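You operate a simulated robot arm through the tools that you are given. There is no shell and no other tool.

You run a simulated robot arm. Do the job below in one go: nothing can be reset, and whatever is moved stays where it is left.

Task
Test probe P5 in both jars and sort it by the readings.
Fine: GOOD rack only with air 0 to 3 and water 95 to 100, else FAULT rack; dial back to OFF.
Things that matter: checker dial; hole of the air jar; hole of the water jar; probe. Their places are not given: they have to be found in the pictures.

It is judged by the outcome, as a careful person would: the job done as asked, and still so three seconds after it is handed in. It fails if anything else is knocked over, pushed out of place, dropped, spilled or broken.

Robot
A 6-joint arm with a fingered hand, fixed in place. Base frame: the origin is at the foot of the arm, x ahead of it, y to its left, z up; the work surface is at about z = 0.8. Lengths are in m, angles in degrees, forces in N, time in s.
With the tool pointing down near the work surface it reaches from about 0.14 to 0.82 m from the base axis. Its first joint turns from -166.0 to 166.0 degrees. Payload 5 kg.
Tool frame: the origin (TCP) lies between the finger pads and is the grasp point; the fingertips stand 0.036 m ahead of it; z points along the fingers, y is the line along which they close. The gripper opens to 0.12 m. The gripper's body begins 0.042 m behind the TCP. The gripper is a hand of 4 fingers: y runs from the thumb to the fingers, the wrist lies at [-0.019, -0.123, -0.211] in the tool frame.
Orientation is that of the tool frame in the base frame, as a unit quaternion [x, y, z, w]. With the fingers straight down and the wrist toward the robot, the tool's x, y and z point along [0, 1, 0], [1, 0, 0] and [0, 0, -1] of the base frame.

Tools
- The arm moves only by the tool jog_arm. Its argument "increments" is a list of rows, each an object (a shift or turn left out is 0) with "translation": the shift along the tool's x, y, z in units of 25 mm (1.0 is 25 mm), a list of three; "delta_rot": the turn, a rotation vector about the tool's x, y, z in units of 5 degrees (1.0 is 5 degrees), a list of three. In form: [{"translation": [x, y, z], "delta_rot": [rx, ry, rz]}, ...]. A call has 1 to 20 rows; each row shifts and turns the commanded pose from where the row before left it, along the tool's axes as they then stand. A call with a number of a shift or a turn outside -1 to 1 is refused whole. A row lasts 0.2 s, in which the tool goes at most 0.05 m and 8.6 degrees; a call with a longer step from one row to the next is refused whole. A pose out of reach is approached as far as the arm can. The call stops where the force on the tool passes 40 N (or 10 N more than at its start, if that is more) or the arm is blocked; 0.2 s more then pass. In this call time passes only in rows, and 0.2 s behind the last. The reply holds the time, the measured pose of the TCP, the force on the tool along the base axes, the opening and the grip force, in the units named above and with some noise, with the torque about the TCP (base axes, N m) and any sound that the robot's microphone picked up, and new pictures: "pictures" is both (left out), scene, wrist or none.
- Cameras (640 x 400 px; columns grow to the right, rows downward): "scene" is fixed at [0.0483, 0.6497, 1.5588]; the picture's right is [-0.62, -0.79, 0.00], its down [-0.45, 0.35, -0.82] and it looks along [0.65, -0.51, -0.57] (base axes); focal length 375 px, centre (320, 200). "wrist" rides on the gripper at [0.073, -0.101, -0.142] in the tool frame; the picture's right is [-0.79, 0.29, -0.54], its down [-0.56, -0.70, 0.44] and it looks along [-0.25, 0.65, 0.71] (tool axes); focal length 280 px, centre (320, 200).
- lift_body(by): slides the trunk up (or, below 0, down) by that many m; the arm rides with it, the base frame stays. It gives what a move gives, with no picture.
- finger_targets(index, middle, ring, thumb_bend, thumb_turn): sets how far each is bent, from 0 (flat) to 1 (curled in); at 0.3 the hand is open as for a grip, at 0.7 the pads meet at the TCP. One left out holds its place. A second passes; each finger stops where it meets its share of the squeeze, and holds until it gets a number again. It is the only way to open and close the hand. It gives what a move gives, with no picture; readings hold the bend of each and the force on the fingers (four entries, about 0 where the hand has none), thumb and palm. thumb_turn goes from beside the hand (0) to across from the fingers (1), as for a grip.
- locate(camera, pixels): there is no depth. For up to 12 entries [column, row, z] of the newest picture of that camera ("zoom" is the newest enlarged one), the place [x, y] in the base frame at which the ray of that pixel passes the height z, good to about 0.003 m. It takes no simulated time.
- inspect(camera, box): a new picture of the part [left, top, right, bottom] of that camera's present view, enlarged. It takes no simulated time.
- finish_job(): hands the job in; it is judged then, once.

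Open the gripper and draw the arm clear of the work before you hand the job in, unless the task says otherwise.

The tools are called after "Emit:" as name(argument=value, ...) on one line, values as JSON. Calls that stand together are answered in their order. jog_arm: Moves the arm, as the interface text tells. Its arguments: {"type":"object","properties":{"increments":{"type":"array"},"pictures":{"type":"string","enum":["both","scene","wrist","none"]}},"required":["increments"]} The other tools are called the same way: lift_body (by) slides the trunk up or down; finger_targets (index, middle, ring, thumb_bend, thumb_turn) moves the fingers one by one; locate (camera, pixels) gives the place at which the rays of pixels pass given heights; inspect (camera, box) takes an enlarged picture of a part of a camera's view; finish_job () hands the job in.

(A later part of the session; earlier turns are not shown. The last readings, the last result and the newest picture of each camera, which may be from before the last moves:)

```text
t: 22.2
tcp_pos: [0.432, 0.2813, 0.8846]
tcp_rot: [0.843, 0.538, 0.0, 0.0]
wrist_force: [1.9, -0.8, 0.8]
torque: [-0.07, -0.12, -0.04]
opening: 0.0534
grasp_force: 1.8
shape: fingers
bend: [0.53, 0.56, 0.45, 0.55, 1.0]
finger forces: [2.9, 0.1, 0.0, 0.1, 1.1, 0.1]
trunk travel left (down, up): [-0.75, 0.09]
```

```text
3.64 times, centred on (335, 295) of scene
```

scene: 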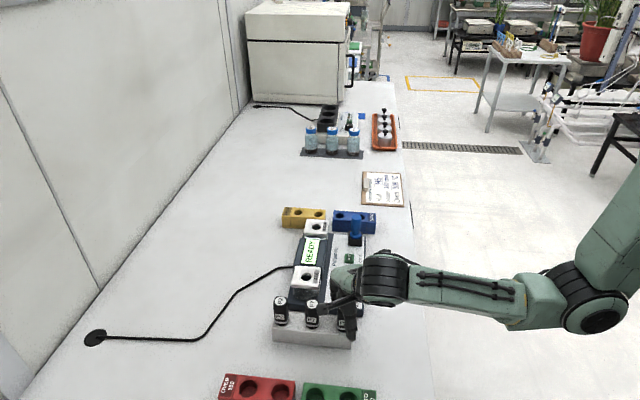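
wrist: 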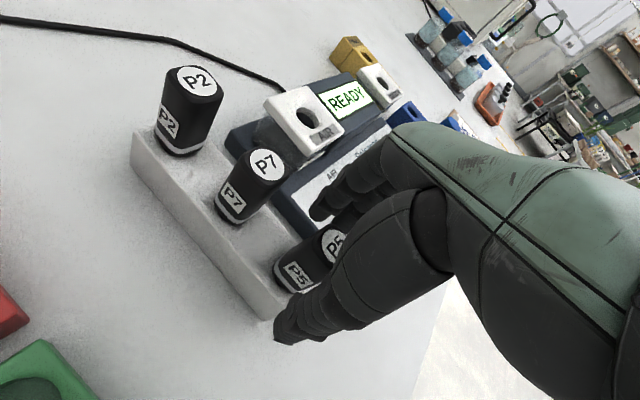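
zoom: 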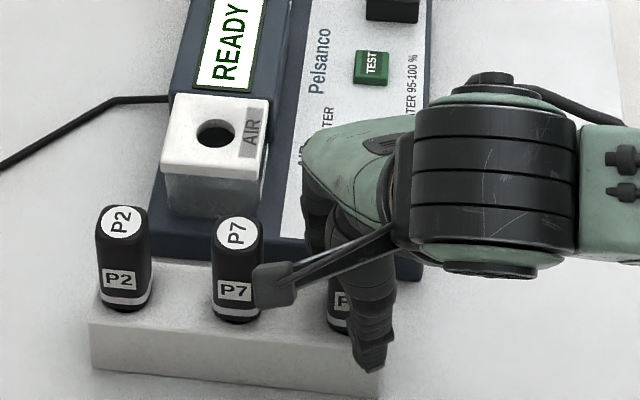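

Index and thumb touch the handle first (corner contact since it's 20° off). I close on it fully so it self-aligns between the thumb and two fingers.

Emit:
finger_targets(index=0.7, middle=0.7, thumb_bend=0.7)

Emit:
inspect(camera="wrist", box=[160, 150, 400, 370])

Emit:
inspect(camera="scene", box=[270, 240, 400, 350])

```text
t: 23.2
tcp_pos: [0.4323, 0.2816, 0.8865]
tcp_rot: [0.844, 0.537, 0.001, 0.0]
wrist_force: [14.3, -4.2, 19.2]
torque: [-0.42, -0.9, -0.14]
opening: 0.0378
grasp_force: 21.3
shape: fingers
bend: [0.58, 0.62, 0.45, 0.62, 1.0]
finger forces: [16.4, 16.4, 0.0, 0.0, 10.4, 0.0]
trunk travel left (down, up): [-0.75, 0.09]
```

```text
1.82 times, centred on (280, 260) of wrist
```

zoom: 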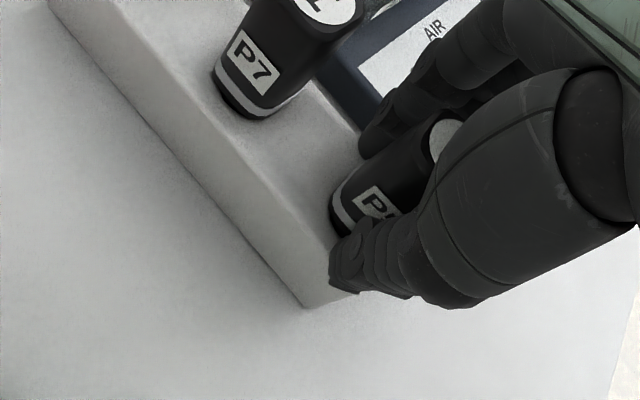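

```text
3.64 times, centred on (335, 295) of scene
```

zoom: 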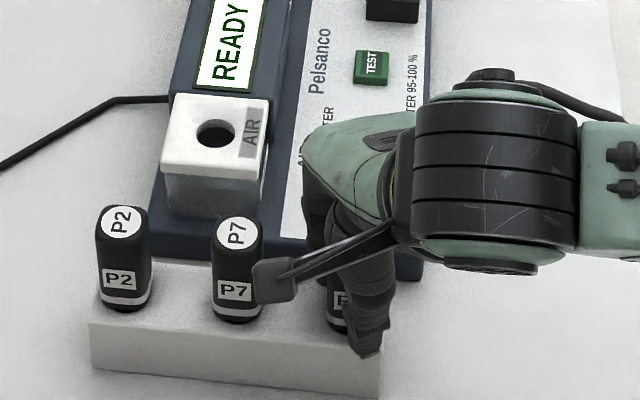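

The grip is firm but unbalanced (fingers 16+16 N against thumb 10 N). I ease the fingers and firm up the thumb slightly to balance before lifting.

Emit:
finger_targets(index=0.63, middle=0.66, thumb_bend=0.72)

```text
t: 24.2
tcp_pos: [0.4299, 0.2822, 0.8871]
tcp_rot: [0.843, 0.537, 0.003, 0.0]
wrist_force: [4.2, 2.5, 25.3]
torque: [-0.21, -0.56, -0.08]
opening: 0.0381
grasp_force: 21.2
shape: fingers
bend: [0.57, 0.6, 0.45, 0.63, 1.0]
finger forces: [14.9, 14.6, 0.1, 0.1, 13.2, 0.0]
trunk travel left (down, up): [-0.75, 0.09]
```

There is a 25 N upward push on the tool, likely from the closing arc pressing the probe down in its hole. I rise a few millimetres to relieve it.

Emit:
jog_arm(increments=[{"translation": [0, 0, -0.1]}, {"translation": [0, 0, -0.1]}], pictures="both")

Emit:
inspect(camera="wrist", box=[160, 150, 400, 370])

Emit:
inspect(camera="scene", box=[270, 240, 400, 350])

```text
t: 24.8
tcp_pos: [0.4292, 0.2827, 0.8886]
tcp_rot: [0.844, 0.537, -0.003, -0.001]
wrist_force: [3.8, -0.5, 1.4]
torque: [-0.03, -0.2, 0.05]
opening: 0.0324
grasp_force: 11.4
shape: fingers
bend: [0.57, 0.61, 0.45, 0.67, 1.0]
finger forces: [7.4, 7.0, 0.0, 0.1, 8.1, 0.0]
trunk travel left (down, up): [-0.75, 0.09]
```

scene: 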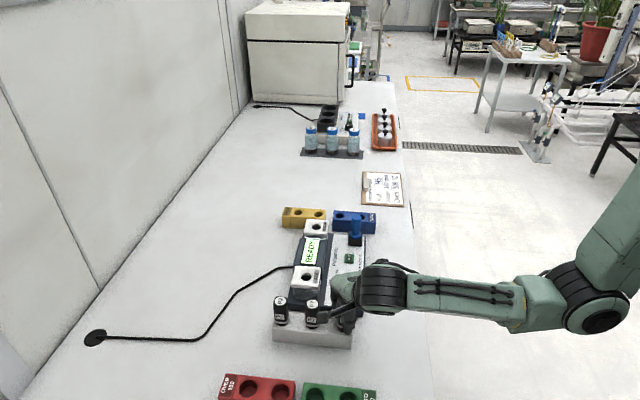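
wrist: 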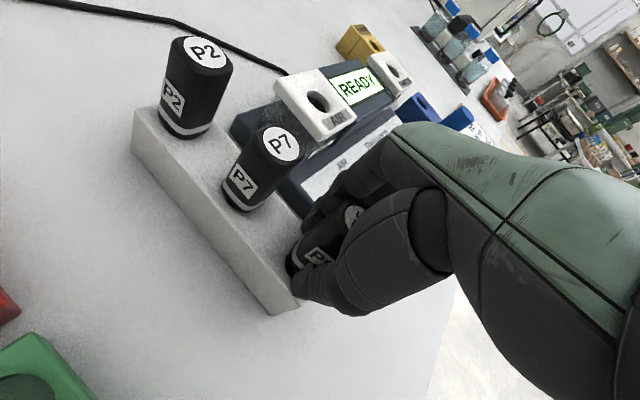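

```text
1.82 times, centred on (280, 260) of wrist
```

zoom: 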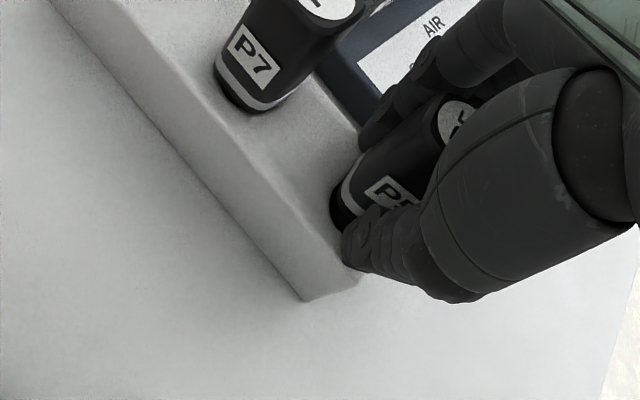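

```text
3.64 times, centred on (335, 295) of scene
```

zoom: 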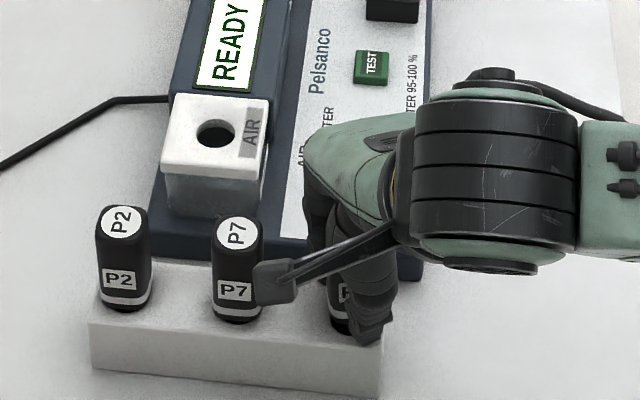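

The forces are now low and P5 is held at 7/7/8 N. I lift 50 mm straight up and check that it hangs straight.

Emit:
jog_arm(increments=[{"translation": [0, 0, -0.5]}, {"translation": [0, 0, -0.5]}, {"translation": [0, 0, -0.5]}, {"translation": [0, 0, -0.5]}], pictures="both")

Emit:
inspect(camera="wrist", box=[160, 150, 400, 370])

Emit:
inspect(camera="scene", box=[270, 240, 400, 350])

```text
t: 25.8
tcp_pos: [0.4308, 0.2841, 0.9404]
tcp_rot: [0.843, 0.538, 0.0, 0.0]
wrist_force: [0.5, 0.6, -1.6]
torque: [0.03, 0.03, 0.01]
opening: 0.0323
grasp_force: 10.2
shape: fingers
bend: [0.57, 0.62, 0.45, 0.66, 1.0]
finger forces: [5.2, 4.8, 0.0, 0.0, 10.1, 0.0]
trunk travel left (down, up): [-0.75, 0.09]
```

scene: 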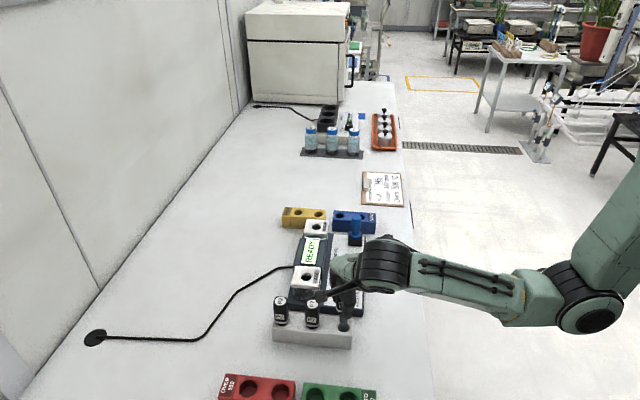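
wrist: 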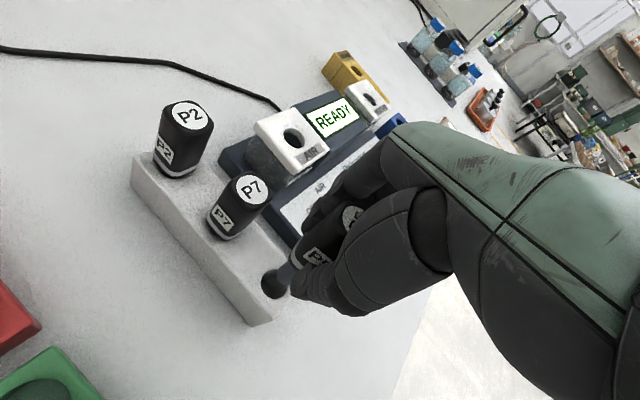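

```text
1.82 times, centred on (280, 260) of wrist
```

zoom: 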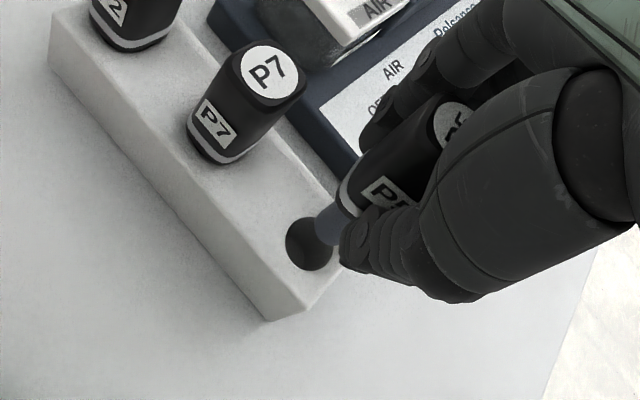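

```text
3.64 times, centred on (335, 295) of scene
```

zoom: 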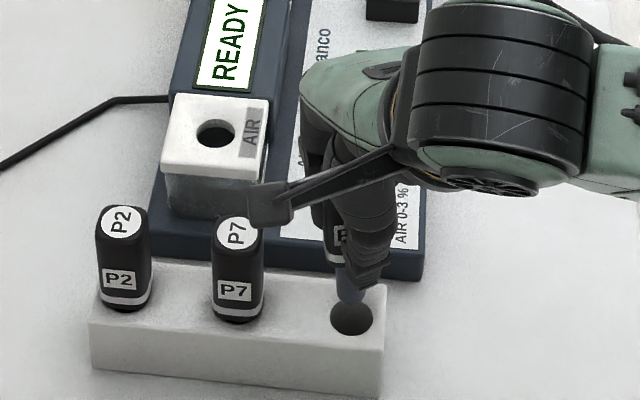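

The shaft is rising out of the hole. I lift further to clear it (another 75 mm) and then examine the tilt.

Emit:
jog_arm(increments=[{"translation": [0, 0, -0.6]}, {"translation": [0, 0, -0.6]}, {"translation": [0, 0, -0.6]}, {"translation": [0, 0, -0.6]}, {"translation": [0, 0, -0.6]}], pictures="both")

Emit:
inspect(camera="wrist", box=[200, 170, 400, 330])

Emit:
inspect(camera="scene", box=[290, 230, 400, 350])

```text
t: 27.0
tcp_pos: [0.4309, 0.2829, 1.0147]
tcp_rot: [0.843, 0.538, 0.0, 0.0]
wrist_force: [0.2, -0.3, -0.4]
torque: [0.01, 0.04, -0.02]
opening: 0.0322
grasp_force: 10.3
shape: fingers
bend: [0.57, 0.62, 0.45, 0.66, 1.0]
finger forces: [5.3, 4.9, 0.0, 0.1, 10.0, 0.0]
trunk travel left (down, up): [-0.75, 0.09]
```

scene: 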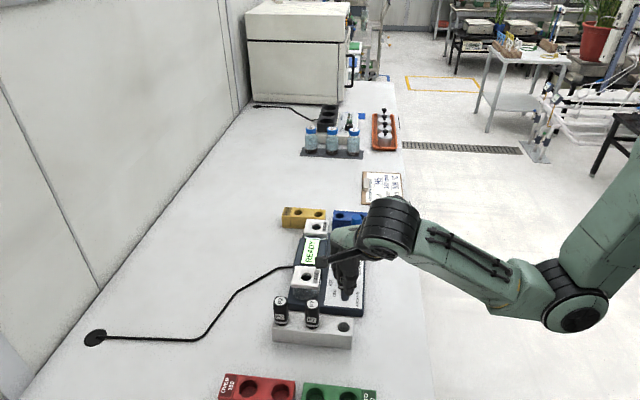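
wrist: 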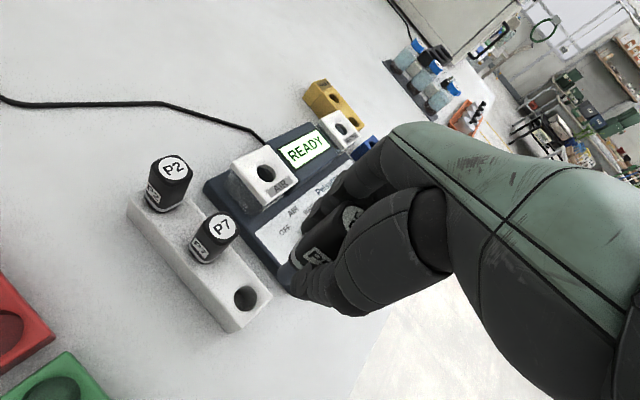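

```text
2.50 times, centred on (300, 250) of wrist
```

zoom: 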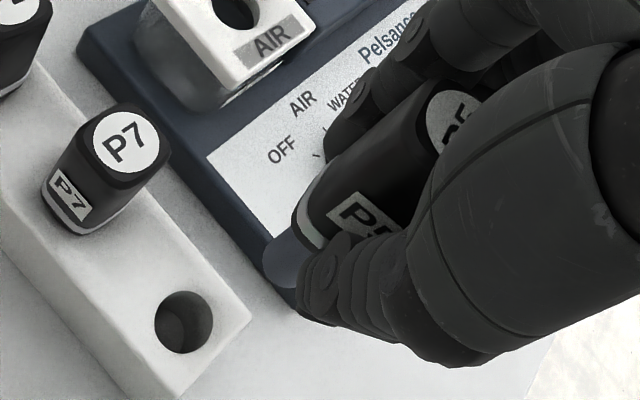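

```text
3.33 times, centred on (345, 290) of scene
```

zoom: 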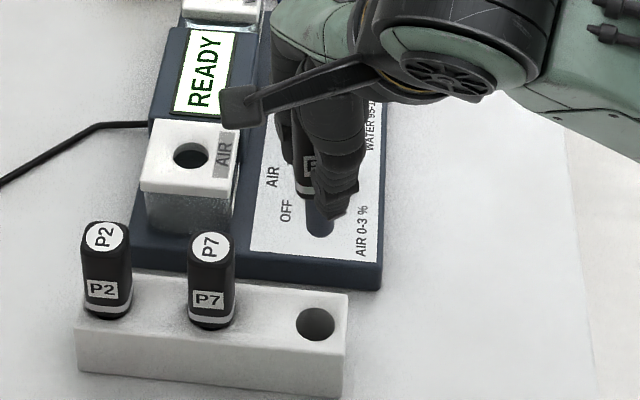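

P5 is out, hanging by the fingers. I zoom in on it in both views to measure its tilt.

Emit:
inspect(camera="scene", box=[320, 250, 370, 310])

Emit:
inspect(camera="wrist", box=[270, 190, 390, 310])

```text
6.67 times, centred on (345, 280) of scene
```

zoom: 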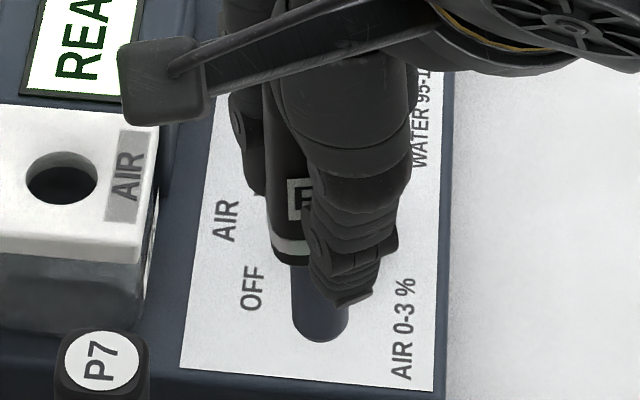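

```text
3.33 times, centred on (330, 250) of wrist
```

zoom: 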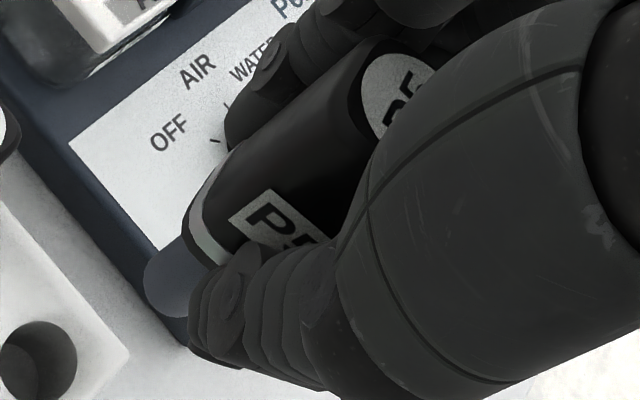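

The probe hangs with its tip about 5–6° toward -x of the tool. I carry it over the air jar at height and then tilt the tool +5° about its y axis to straighten it.

Emit:
jog_arm(increments=[{"translation": [0.363, 0.872, -0.1]}, {"translation": [0.363, 0.872, -0.1]}, {"translation": [0.363, 0.872, -0.1]}, {"translation": [0.363, 0.872, 0]}, {"translation": [0.363, 0.872, 0]}, {"translation": [0.363, 0.872, 0]}, {"delta_rot": [0, 0.5, 0]}, {"delta_rot": [0, 0.5, 0]}], pictures="both")

Emit:
inspect(camera="scene", box=[275, 210, 345, 300])

Emit:
inspect(camera="wrist", box=[230, 190, 390, 330])

```text
t: 28.8
tcp_pos: [0.572, 0.2773, 1.0245]
tcp_rot: [0.843, 0.537, 0.037, -0.023]
wrist_force: [-0.4, -0.5, -0.8]
torque: [0.02, -0.01, 0.0]
opening: 0.0324
grasp_force: 9.8
shape: fingers
bend: [0.57, 0.62, 0.45, 0.66, 1.0]
finger forces: [5.2, 4.9, 0.0, 0.0, 10.0, 0.1]
trunk travel left (down, up): [-0.75, 0.09]
```

scene: 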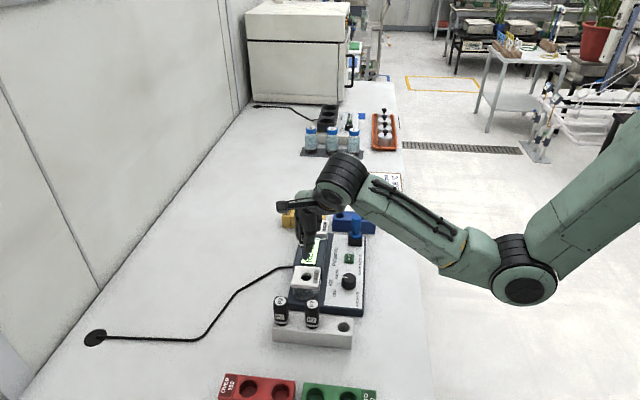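
wrist: 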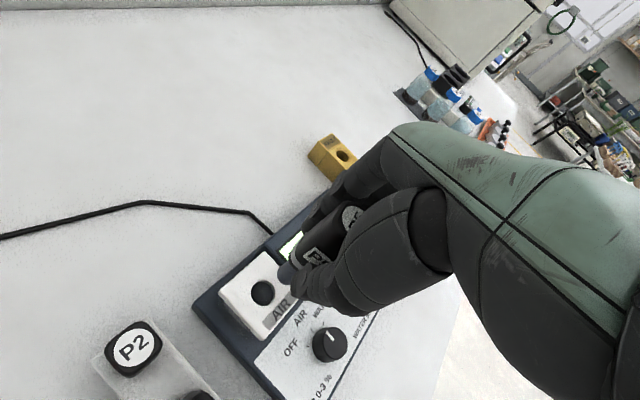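

```text
4.44 times, centred on (310, 255) of scene
```

zoom: 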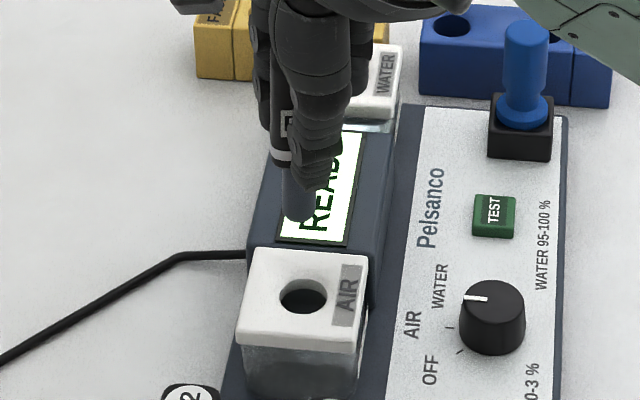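

```text
2.86 times, centred on (310, 260) of wrist
```

zoom: 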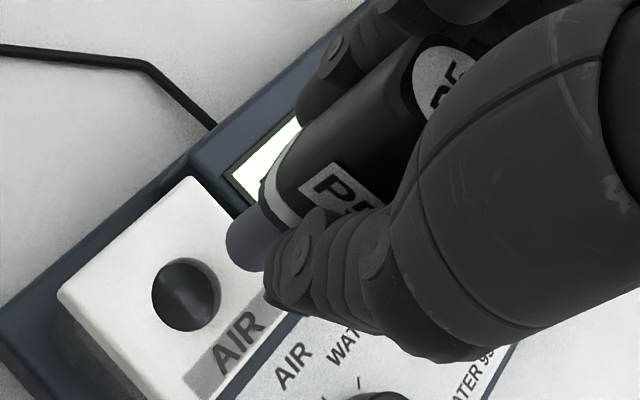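

Tip of P5 is at about scene (305,258) / wrist (284,277); the air hole is at scene (306.2,276.6) / wrist (263.3,293.4). I average several locates for tip and hole to get the offset.

Emit:
locate(camera="scene", pixels=[[306.2, 276.6, 0.886], [306.2, 276.6, 0.886], [306.2, 276.6, 0.886], [306.2, 276.6, 0.886], [306.2, 276.6, 0.886], [306.2, 276.6, 0.886], [305.3, 257.7, 0.948], [305.3, 257.7, 0.948], [305.3, 257.7, 0.948], [305.3, 257.7, 0.948], [305.3, 257.7, 0.948], [305.3, 257.7, 0.948]])

Emit:
locate(camera="wrist", pixels=[[263.3, 293.4, 0.886], [263.3, 293.4, 0.886], [263.3, 293.4, 0.886], [263.3, 293.4, 0.886], [263.3, 293.4, 0.886], [263.3, 293.4, 0.886], [284.1, 277.5, 0.948], [284.1, 277.5, 0.948], [284.1, 277.5, 0.948], [284.1, 277.5, 0.948], [284.1, 277.5, 0.948], [284.1, 277.5, 0.948]])

```text
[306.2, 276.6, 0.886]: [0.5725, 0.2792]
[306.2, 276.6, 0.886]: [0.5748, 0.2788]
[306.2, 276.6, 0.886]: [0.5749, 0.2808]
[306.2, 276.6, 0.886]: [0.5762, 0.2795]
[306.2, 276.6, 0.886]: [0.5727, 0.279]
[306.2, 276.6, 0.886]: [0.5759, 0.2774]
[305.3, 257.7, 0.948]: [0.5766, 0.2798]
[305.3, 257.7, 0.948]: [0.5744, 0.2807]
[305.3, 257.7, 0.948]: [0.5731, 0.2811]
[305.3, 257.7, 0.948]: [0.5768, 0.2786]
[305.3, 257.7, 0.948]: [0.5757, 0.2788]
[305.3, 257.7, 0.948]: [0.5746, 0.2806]
```

```text
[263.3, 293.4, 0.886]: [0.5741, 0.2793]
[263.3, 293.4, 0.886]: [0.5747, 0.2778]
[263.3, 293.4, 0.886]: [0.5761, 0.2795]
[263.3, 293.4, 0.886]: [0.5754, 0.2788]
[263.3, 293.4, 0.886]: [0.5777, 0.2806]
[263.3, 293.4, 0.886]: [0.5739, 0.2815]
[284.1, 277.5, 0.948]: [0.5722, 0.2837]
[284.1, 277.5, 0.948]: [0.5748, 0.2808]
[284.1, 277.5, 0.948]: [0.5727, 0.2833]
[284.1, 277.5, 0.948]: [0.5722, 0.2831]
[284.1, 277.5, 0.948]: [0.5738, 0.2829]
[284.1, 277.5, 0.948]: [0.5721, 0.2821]
```

The tip and the hole already agree within about 2 mm: hole ≈ (0.5749, 0.2794), tip ≈ (0.5741, 0.2813). I correct that and lower the tip to just above the lid, to check before inserting.

Emit:
jog_arm(increments=[{"translation": [-0.124, 0.06, 0.73]}, {"translation": [-0.064, 0, 0.73]}, {"translation": [-0.064, 0, 0.73]}], pictures="both")

Emit:
inspect(camera="scene", box=[275, 230, 345, 300])

Emit:
inspect(camera="wrist", box=[230, 190, 390, 330])

```text
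t: 29.6
tcp_pos: [0.574, 0.2762, 0.9678]
tcp_rot: [0.843, 0.537, 0.037, -0.024]
wrist_force: [0.6, 0.9, -1.1]
torque: [0.0, -0.03, 0.02]
opening: 0.0324
grasp_force: 10.4
shape: fingers
bend: [0.57, 0.62, 0.45, 0.66, 1.0]
finger forces: [5.1, 5.0, 0.1, 0.0, 10.0, 0.1]
trunk travel left (down, up): [-0.75, 0.09]
```

scene: 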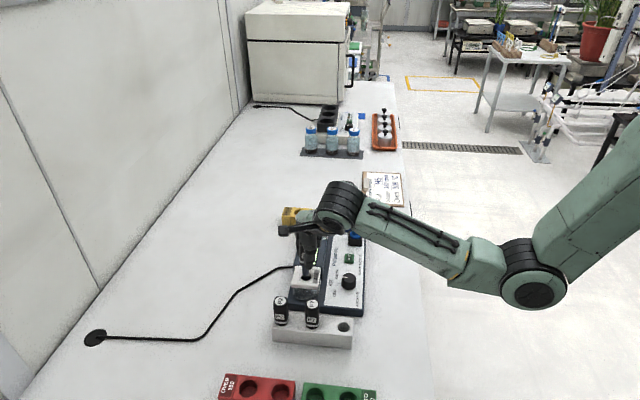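
wrist: 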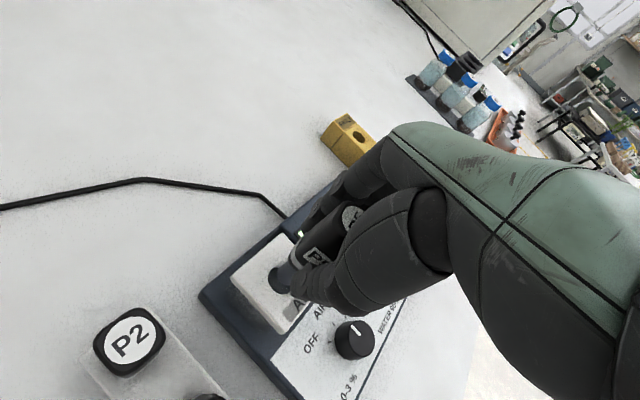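

```text
5.71 times, centred on (310, 265) of scene
```

zoom: 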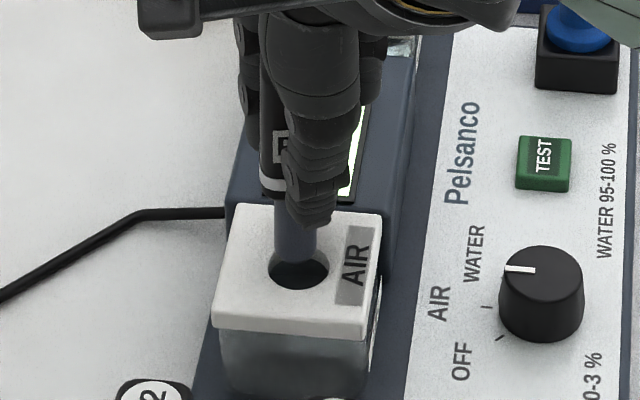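

```text
2.86 times, centred on (310, 260) of wrist
```

zoom: 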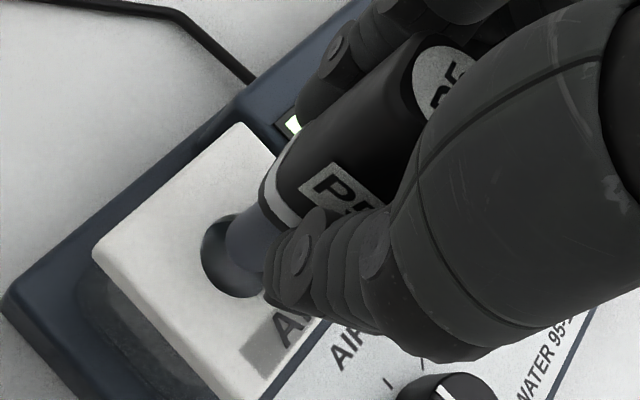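

The shaft is centred over the hole in both views (hole ≈ (241,253), tip ≈ (246,250) in the wrist zoom). I lower it slowly, watching the force.

Emit:
jog_arm(increments=[{"translation": [-0.026, 0, 0.3]}, {"translation": [-0.026, 0, 0.3]}, {"translation": [-0.026, 0, 0.3]}, {"translation": [-0.026, 0, 0.3]}], pictures="none")

Emit:
inspect(camera="scene", box=[275, 230, 345, 300])

Emit:
inspect(camera="wrist", box=[230, 190, 390, 330])

```text
t: 30.6
tcp_pos: [0.573, 0.2753, 0.939]
tcp_rot: [0.842, 0.537, 0.037, -0.025]
wrist_force: [-0.2, 0.0, -0.9]
torque: [0.01, 0.01, 0.0]
opening: 0.0324
grasp_force: 10.1
shape: fingers
bend: [0.57, 0.62, 0.45, 0.66, 1.0]
finger forces: [5.2, 4.9, 0.0, 0.0, 9.9, 0.0]
trunk travel left (down, up): [-0.75, 0.09]
```

```text
5.71 times, centred on (310, 265) of scene
```

zoom: 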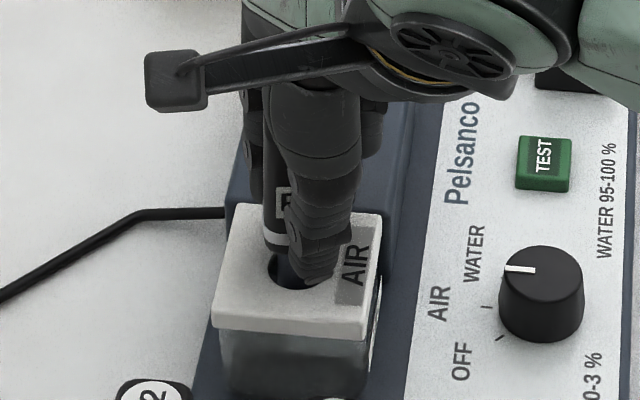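

```text
2.86 times, centred on (310, 260) of wrist
```

zoom: 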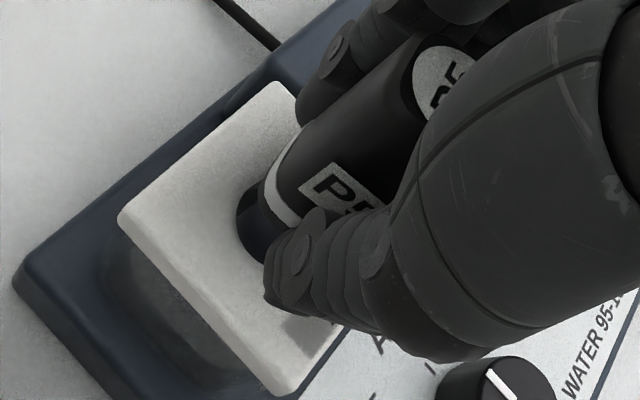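

The shaft is inside the hole with no side force. I lower the last ~9 mm in small steps until it seats.

Emit:
jog_arm(increments=[{"translation": [-0.009, 0, 0.1]}, {"translation": [-0.009, 0, 0.1]}, {"translation": [-0.009, 0, 0.1]}], pictures="none")

Emit:
inspect(camera="scene", box=[275, 210, 345, 300])

Emit:
inspect(camera="wrist", box=[230, 190, 390, 330])

```text
t: 31.4
tcp_pos: [0.5739, 0.2749, 0.9308]
tcp_rot: [0.842, 0.537, 0.037, -0.024]
wrist_force: [0.4, -0.4, -1.0]
torque: [-0.03, 0.02, 0.0]
opening: 0.0324
grasp_force: 9.7
shape: fingers
bend: [0.57, 0.62, 0.45, 0.66, 1.0]
finger forces: [5.2, 4.9, 0.0, 0.1, 10.0, 0.0]
trunk travel left (down, up): [-0.75, 0.09]
```

```text
4.44 times, centred on (310, 255) of scene
```

zoom: 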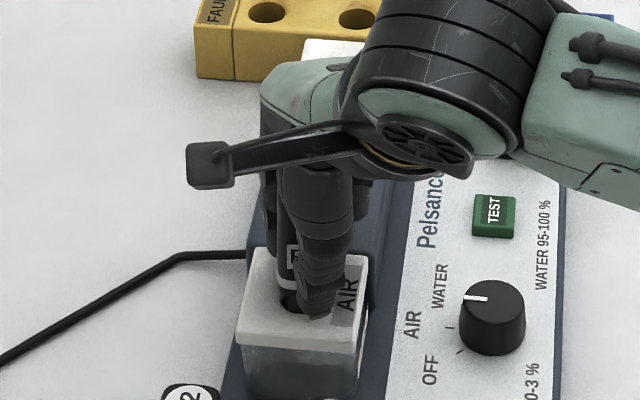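

```text
2.86 times, centred on (310, 260) of wrist
```

zoom: 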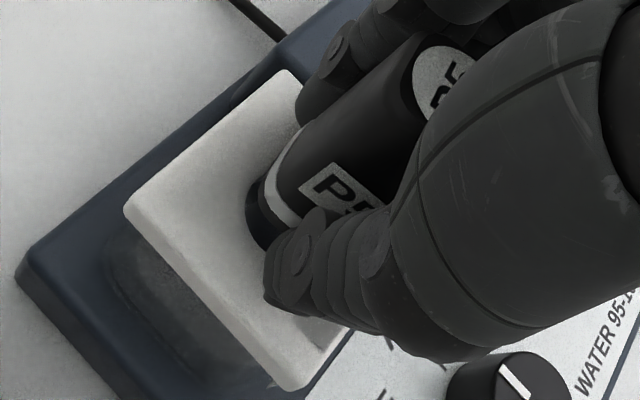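

Still no contact. I continue down in small steps.

Emit:
jog_arm(increments=[{"translation": [-0.007, 0, 0.08]}, {"translation": [-0.007, 0, 0.08]}], pictures="none")

Emit:
inspect(camera="scene", box=[285, 245, 335, 300])

Emit:
inspect(camera="wrist", box=[230, 190, 390, 330])

```text
t: 32.0
tcp_pos: [0.5728, 0.2751, 0.9274]
tcp_rot: [0.842, 0.538, 0.038, -0.023]
wrist_force: [0.9, -1.2, 6.5]
torque: [-0.19, -0.11, 0.01]
opening: 0.0322
grasp_force: 13.8
shape: fingers
bend: [0.57, 0.62, 0.45, 0.66, 1.0]
finger forces: [5.2, 11.5, 0.1, 0.1, 10.4, 0.0]
trunk travel left (down, up): [-0.75, 0.09]
```

```text
7.27 times, centred on (310, 272) of scene
```

zoom: 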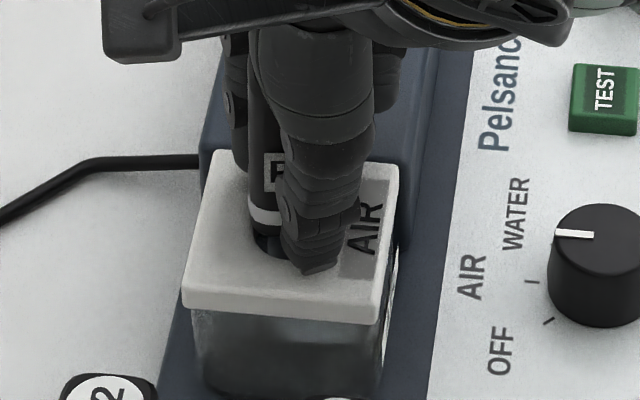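

```text
2.86 times, centred on (310, 260) of wrist
```

zoom: 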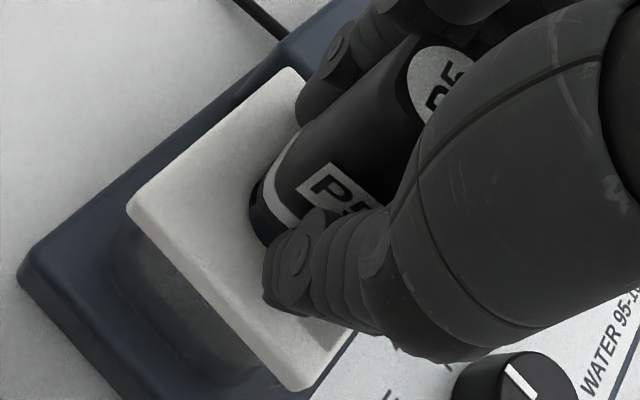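

The middle fingertip has just touched the lid (6.5 N up), so the probe is as low as I can take it in hand. I back off 1.5 mm and release it.

Emit:
jog_arm(increments=[{"translation": [0.005, 0, -0.06]}], pictures="none")

Emit:
finger_targets(index=0.5, middle=0.5, thumb_bend=0.5)

Emit:
inspect(camera="scene", box=[285, 225, 345, 300])

Emit:
inspect(camera="wrist", box=[230, 190, 390, 330])

```text
t: 32.4
tcp_pos: [0.5738, 0.2746, 0.9279]
tcp_rot: [0.843, 0.536, 0.037, -0.024]
wrist_force: [1.0, 0.5, 1.8]
torque: [-0.11, -0.07, 0.01]
opening: 0.0321
grasp_force: 11.5
shape: fingers
bend: [0.57, 0.62, 0.45, 0.66, 1.0]
finger forces: [5.2, 7.4, 0.0, 0.1, 10.0, 0.0]
trunk travel left (down, up): [-0.75, 0.09]
```

```text
t: 33.4
tcp_pos: [0.5733, 0.2752, 0.9268]
tcp_rot: [0.842, 0.537, 0.037, -0.024]
wrist_force: [0.1, 1.1, 0.5]
torque: [0.01, -0.02, 0.03]
opening: 0.0634
grasp_force: 0.1
shape: fingers
bend: [0.5, 0.5, 0.45, 0.5, 1.0]
finger forces: [0.1, 0.1, 0.1, 0.0, 0.0, 0.1]
trunk travel left (down, up): [-0.75, 0.09]
```

```text
5.33 times, centred on (315, 262) of scene
```

zoom: 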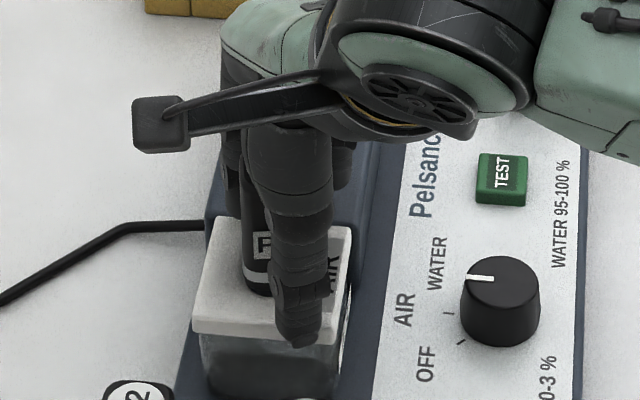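

```text
2.86 times, centred on (310, 260) of wrist
```

zoom: 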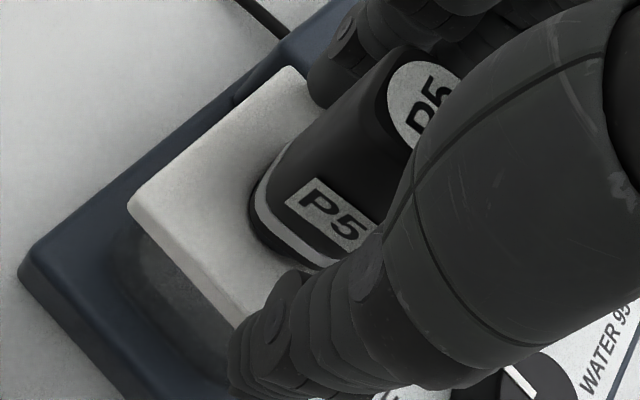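

P5 stands in the air jar. I rise straight up and away from it, then look at the display.

Emit:
jog_arm(increments=[{"translation": [0.04, 0, -0.5]}, {"translation": [0.087, 0, -0.99]}, {"translation": [0.087, 0, -0.99]}, {"translation": [0.087, 0, -0.99]}, {"translation": [0.087, 0, -0.99]}, {"translation": [0.087, 0, -0.99]}], pictures="both")

Emit:
inspect(camera="scene", box=[275, 210, 385, 300])

Emit:
inspect(camera="wrist", box=[180, 190, 340, 330])

```text
t: 34.8
tcp_pos: [0.5726, 0.2754, 1.0674]
tcp_rot: [0.843, 0.536, 0.037, -0.023]
wrist_force: [-0.9, 0.2, 0.1]
torque: [-0.01, 0.01, 0.0]
opening: 0.0634
grasp_force: 0.1
shape: fingers
bend: [0.5, 0.5, 0.45, 0.5, 1.0]
finger forces: [0.0, 0.1, 0.0, 0.0, 0.1, 0.0]
trunk travel left (down, up): [-0.75, 0.09]
```

scene: 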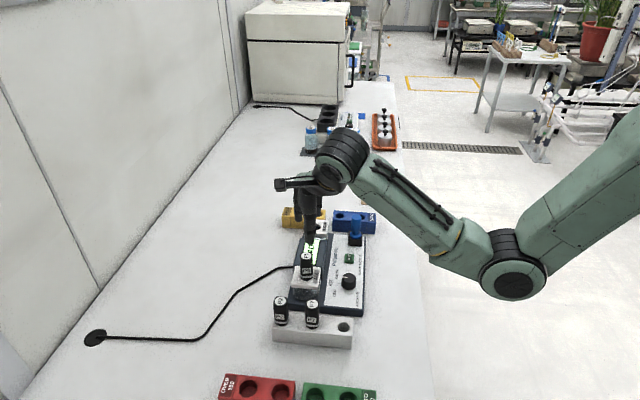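
wrist: 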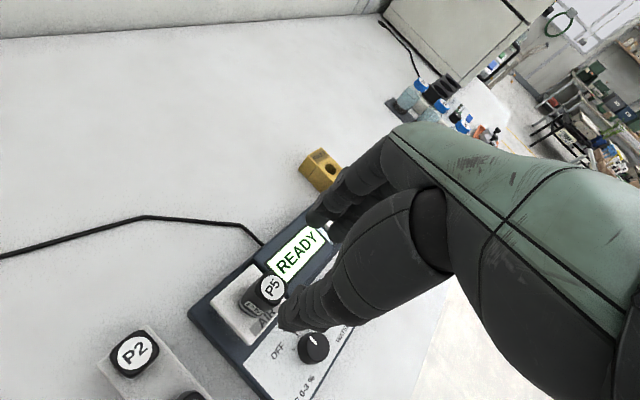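

```text
4.44 times, centred on (330, 255) of scene
```

zoom: 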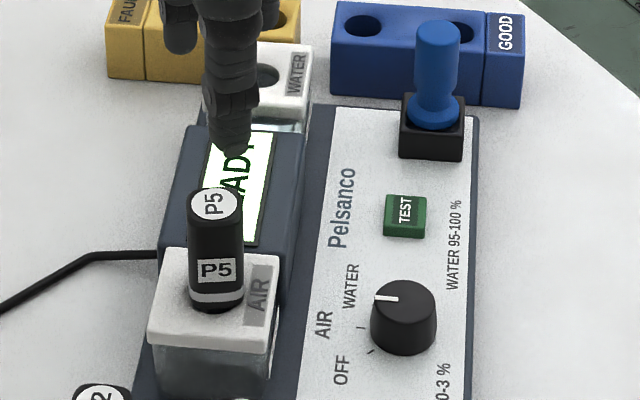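

```text
2.86 times, centred on (260, 260) of wrist
```

zoom: 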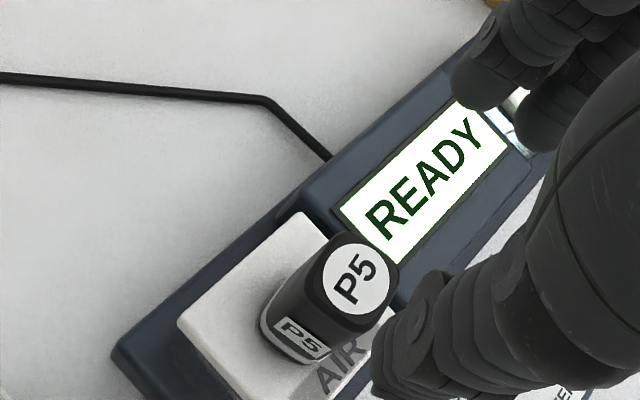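

P5 stands straight in the air jar, but the display still says READY, so TEST must be pressed. I level the tool, move over TEST (about (0.601, 0.116)) at height, and turn to yaw 45° so the blue plug stays clear of the hand.

Emit:
jog_arm(increments=[{"delta_rot": [0, -1, 0]}, {"translation": [-0.755, 0.531, 0]}, {"translation": [-0.755, 0.531, 0]}, {"translation": [-0.755, 0.531, 0]}, {"translation": [-0.755, 0.531, 0]}, {"translation": [-0.755, 0.531, 0]}, {"translation": [-0.755, 0.531, 0]}, {"translation": [-0.755, 0.531, 0]}], pictures="none")

Emit:
jog_arm(increments=[{"delta_rot": [0, 0, -1]}, {"delta_rot": [0, 0, -1]}, {"delta_rot": [0, 0, -1]}, {"delta_rot": [0, 0, -1]}, {"delta_rot": [0, 0, -1]}, {"delta_rot": [0, 0, -1]}, {"delta_rot": [0, 0, -1]}, {"delta_rot": [0, 0, -1]}, {"delta_rot": [0, 0, -1]}, {"delta_rot": [0, 0, -1]}, {"delta_rot": [0, 0, -1]}, {"delta_rot": [0, 0, -1]}, {"delta_rot": [0, 0, -1]}, {"delta_rot": [0, 0, -1]}], pictures="none")

Emit:
finger_targets(index=0.7, middle=0.7, ring=0.85, thumb_bend=0.7)

Emit:
jog_arm(increments=[{"translation": [0, 0, 0]}], pictures="both")

```text
t: 36.6
tcp_pos: [0.6009, 0.1154, 1.0665]
tcp_rot: [0.843, 0.538, 0.0, -0.001]
wrist_force: [0.1, 0.8, 0.1]
torque: [0.03, -0.01, -0.01]
opening: 0.0638
grasp_force: 0.1
shape: fingers
bend: [0.5, 0.5, 0.45, 0.5, 1.0]
finger forces: [0.1, 0.1, 0.1, 0.0, 0.0, 0.0]
trunk travel left (down, up): [-0.75, 0.09]
```

```text
t: 39.6
tcp_pos: [0.6004, 0.1154, 1.0647]
tcp_rot: [0.381, 0.925, 0.0, 0.001]
wrist_force: [0.4, 0.2, -1.0]
torque: [-0.01, -0.02, 0.04]
opening: 0.0636
grasp_force: 0.0
shape: fingers
bend: [0.5, 0.5, 0.45, 0.5, 1.0]
finger forces: [0.1, 0.1, 0.1, 0.0, 0.0, 0.0]
trunk travel left (down, up): [-0.75, 0.09]
```

```text
t: 40.6
tcp_pos: [0.6015, 0.1171, 1.0658]
tcp_rot: [0.382, 0.924, 0.0, 0.001]
wrist_force: [-0.2, 1.1, 0.3]
torque: [-0.01, 0.01, 0.05]
opening: 0.0065
grasp_force: 0.1
shape: fingers
bend: [0.7, 0.7, 0.85, 0.7, 1.0]
finger forces: [0.1, 0.0, 0.1, 0.0, 0.0, 0.1]
trunk travel left (down, up): [-0.75, 0.09]
```

```text
t: 41.0
tcp_pos: [0.6026, 0.1162, 1.0636]
tcp_rot: [0.383, 0.924, 0.0, 0.0]
wrist_force: [-0.3, -0.4, -0.5]
torque: [0.01, 0.0, -0.02]
opening: 0.0065
grasp_force: 0.0
shape: fingers
bend: [0.7, 0.7, 0.85, 0.7, 1.0]
finger forces: [0.0, 0.0, 0.1, 0.0, 0.0, 0.0]
trunk travel left (down, up): [-0.75, 0.09]
```

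scene: 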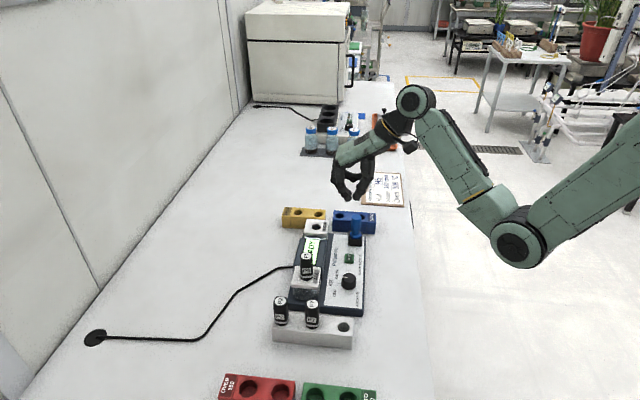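
wrist: 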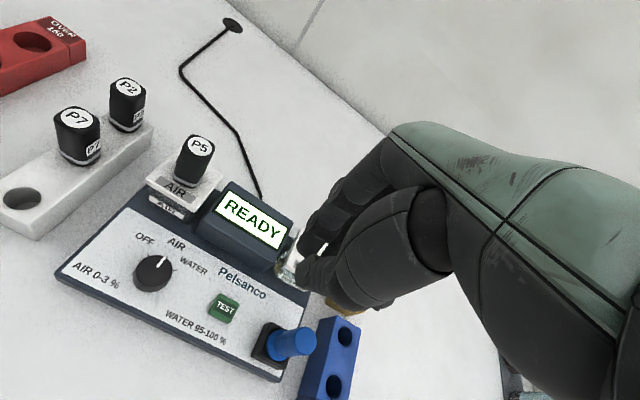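

The hand is over TEST with fingers pinched. I zoom in to find the TEST button centre and the fingertip position.

Emit:
inspect(camera="wrist", box=[190, 230, 350, 340])

Emit:
inspect(camera="scene", box=[310, 140, 400, 270])

Emit:
locate(camera="wrist", pixels=[[225, 305, 0.832], [225, 305, 0.832], [225, 305, 0.832], [225, 305, 0.832], [225, 305, 0.832], [225, 305, 0.832]])

Emit:
locate(camera="scene", pixels=[[349.1, 258, 0.832], [349.1, 258, 0.832], [349.1, 258, 0.832], [349.1, 258, 0.832], [349.1, 258, 0.832], [349.1, 258, 0.832]])

```text
3.64 times, centred on (270, 285) of wrist
```

zoom: 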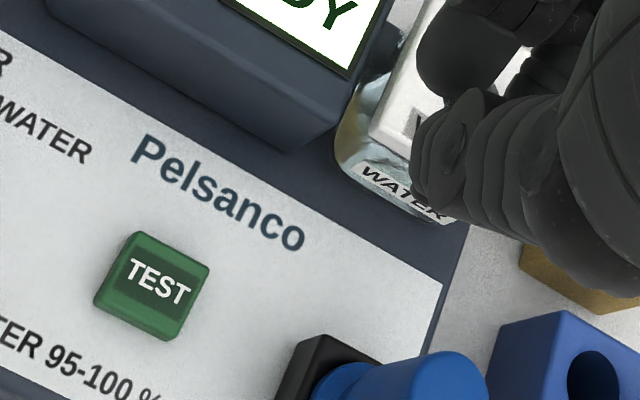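

```text
3.08 times, centred on (355, 205) of scene
```

zoom: 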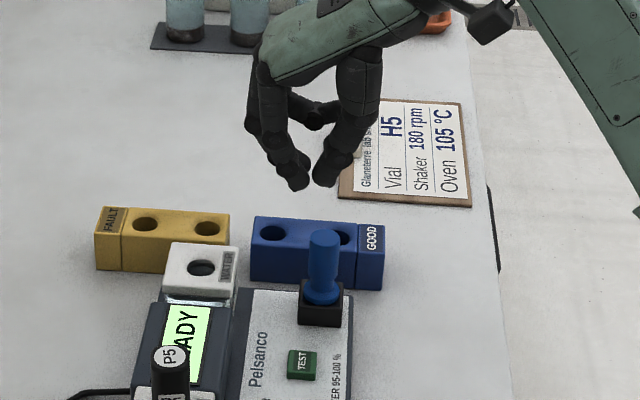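

```text
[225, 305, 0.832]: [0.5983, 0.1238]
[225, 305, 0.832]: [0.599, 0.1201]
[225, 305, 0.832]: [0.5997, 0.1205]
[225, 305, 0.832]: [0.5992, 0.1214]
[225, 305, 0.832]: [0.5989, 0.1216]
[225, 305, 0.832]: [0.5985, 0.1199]
```

```text
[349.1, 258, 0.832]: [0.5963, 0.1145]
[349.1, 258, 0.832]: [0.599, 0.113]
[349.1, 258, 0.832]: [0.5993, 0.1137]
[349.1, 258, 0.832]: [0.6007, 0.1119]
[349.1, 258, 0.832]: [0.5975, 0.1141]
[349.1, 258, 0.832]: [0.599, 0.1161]
```

TEST is about (0.5965, 0.1185) with its top near 0.836, and the pinched fingertips are 37 mm below the TCP. I line up and come down to 8 mm above it.

Emit:
jog_arm(increments=[{"translation": [0.24, -0.11, 0.9]}, {"translation": [0, 0, 0.9]}, {"translation": [0, 0, 0.9]}, {"translation": [0, 0, 0.9]}, {"translation": [0, 0, 0.9]}, {"translation": [0, 0, 0.9]}, {"translation": [0, 0, 0.9]}, {"translation": [0, 0, 0.9]}], pictures="both")

Emit:
inspect(camera="scene", box=[290, 210, 390, 290])

Emit:
inspect(camera="wrist", box=[200, 200, 360, 340])

```text
t: 42.8
tcp_pos: [0.5947, 0.1191, 0.8856]
tcp_rot: [0.383, 0.924, 0.0, 0.001]
wrist_force: [0.1, 0.2, 0.0]
torque: [-0.01, -0.03, -0.01]
opening: 0.0064
grasp_force: 0.0
shape: fingers
bend: [0.7, 0.7, 0.85, 0.7, 1.0]
finger forces: [0.0, 0.1, 0.1, 0.0, 0.1, 0.0]
trunk travel left (down, up): [-0.75, 0.09]
```

scene: 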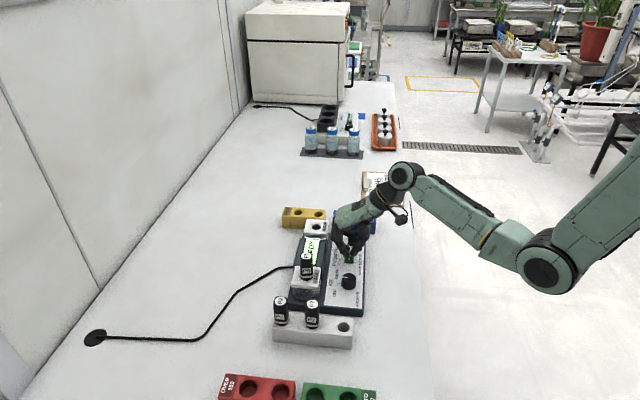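
wrist: 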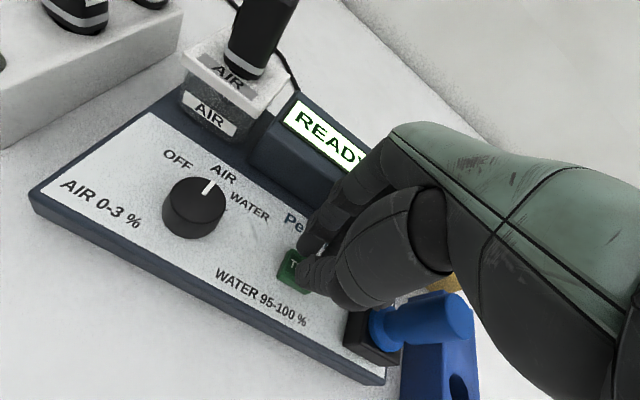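

```text
5.00 times, centred on (340, 250) of scene
```

zoom: 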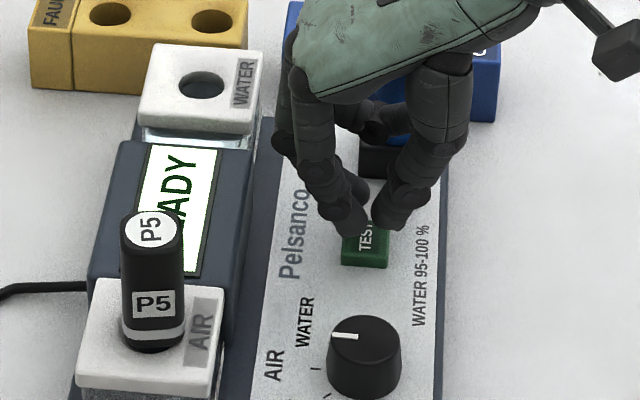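

```text
2.86 times, centred on (280, 270) of wrist
```

zoom: 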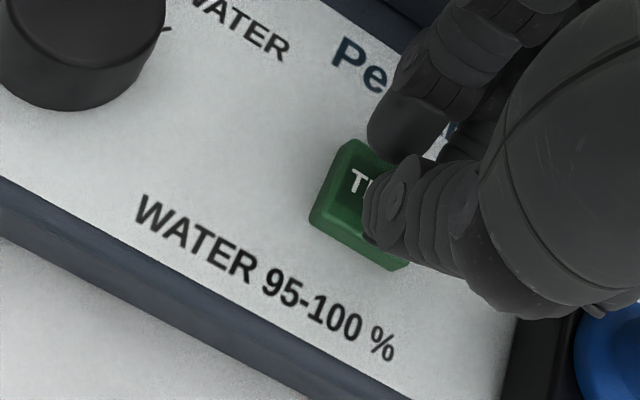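

The fingertips are right over TEST (scene zoom (365,235)). I lower in small steps to press.

Emit:
jog_arm(increments=[{"translation": [0, 0, 0.1]}, {"translation": [0, 0, 0.1]}, {"translation": [0, 0, 0.1]}, {"translation": [0, 0, 0.1]}], pictures="none")

Emit:
inspect(camera="scene", box=[290, 210, 390, 290])

```text
t: 43.8
tcp_pos: [0.5946, 0.1184, 0.8749]
tcp_rot: [0.383, 0.924, 0.0, 0.0]
wrist_force: [0.3, 0.8, 0.1]
torque: [0.01, 0.01, -0.01]
opening: 0.0058
grasp_force: 0.1
shape: fingers
bend: [0.7, 0.7, 0.85, 0.7, 1.0]
finger forces: [0.0, 0.0, 0.0, 0.0, 0.1, 0.0]
trunk travel left (down, up): [-0.75, 0.09]
```

```text
5.00 times, centred on (340, 250) of scene
```

zoom: 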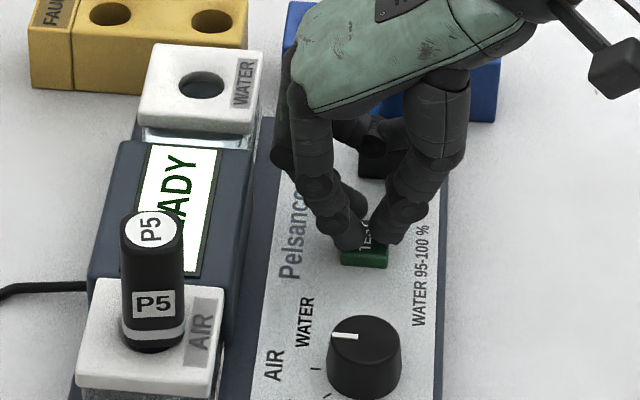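

Not yet touching. I go on down in 1.5–2 mm steps.

Emit:
jog_arm(increments=[{"translation": [0, 0, 0.08]}, {"translation": [0, 0, 0.08]}], pictures="none")

Emit:
inspect(camera="scene", box=[290, 210, 390, 290])

```text
t: 44.4
tcp_pos: [0.5956, 0.1182, 0.8712]
tcp_rot: [0.383, 0.924, 0.0, 0.0]
wrist_force: [-0.1, 0.6, 2.3]
torque: [0.05, 0.0, 0.02]
opening: 0.0058
grasp_force: 1.1
shape: fingers
bend: [0.7, 0.7, 0.85, 0.7, 1.0]
finger forces: [2.6, 0.1, 0.0, 0.0, 0.1, 0.1]
trunk travel left (down, up): [-0.75, 0.09]
heard: click
```

```text
5.00 times, centred on (340, 250) of scene
```

zoom: 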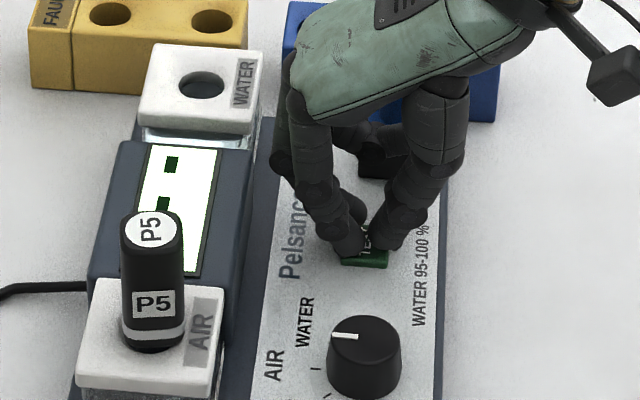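

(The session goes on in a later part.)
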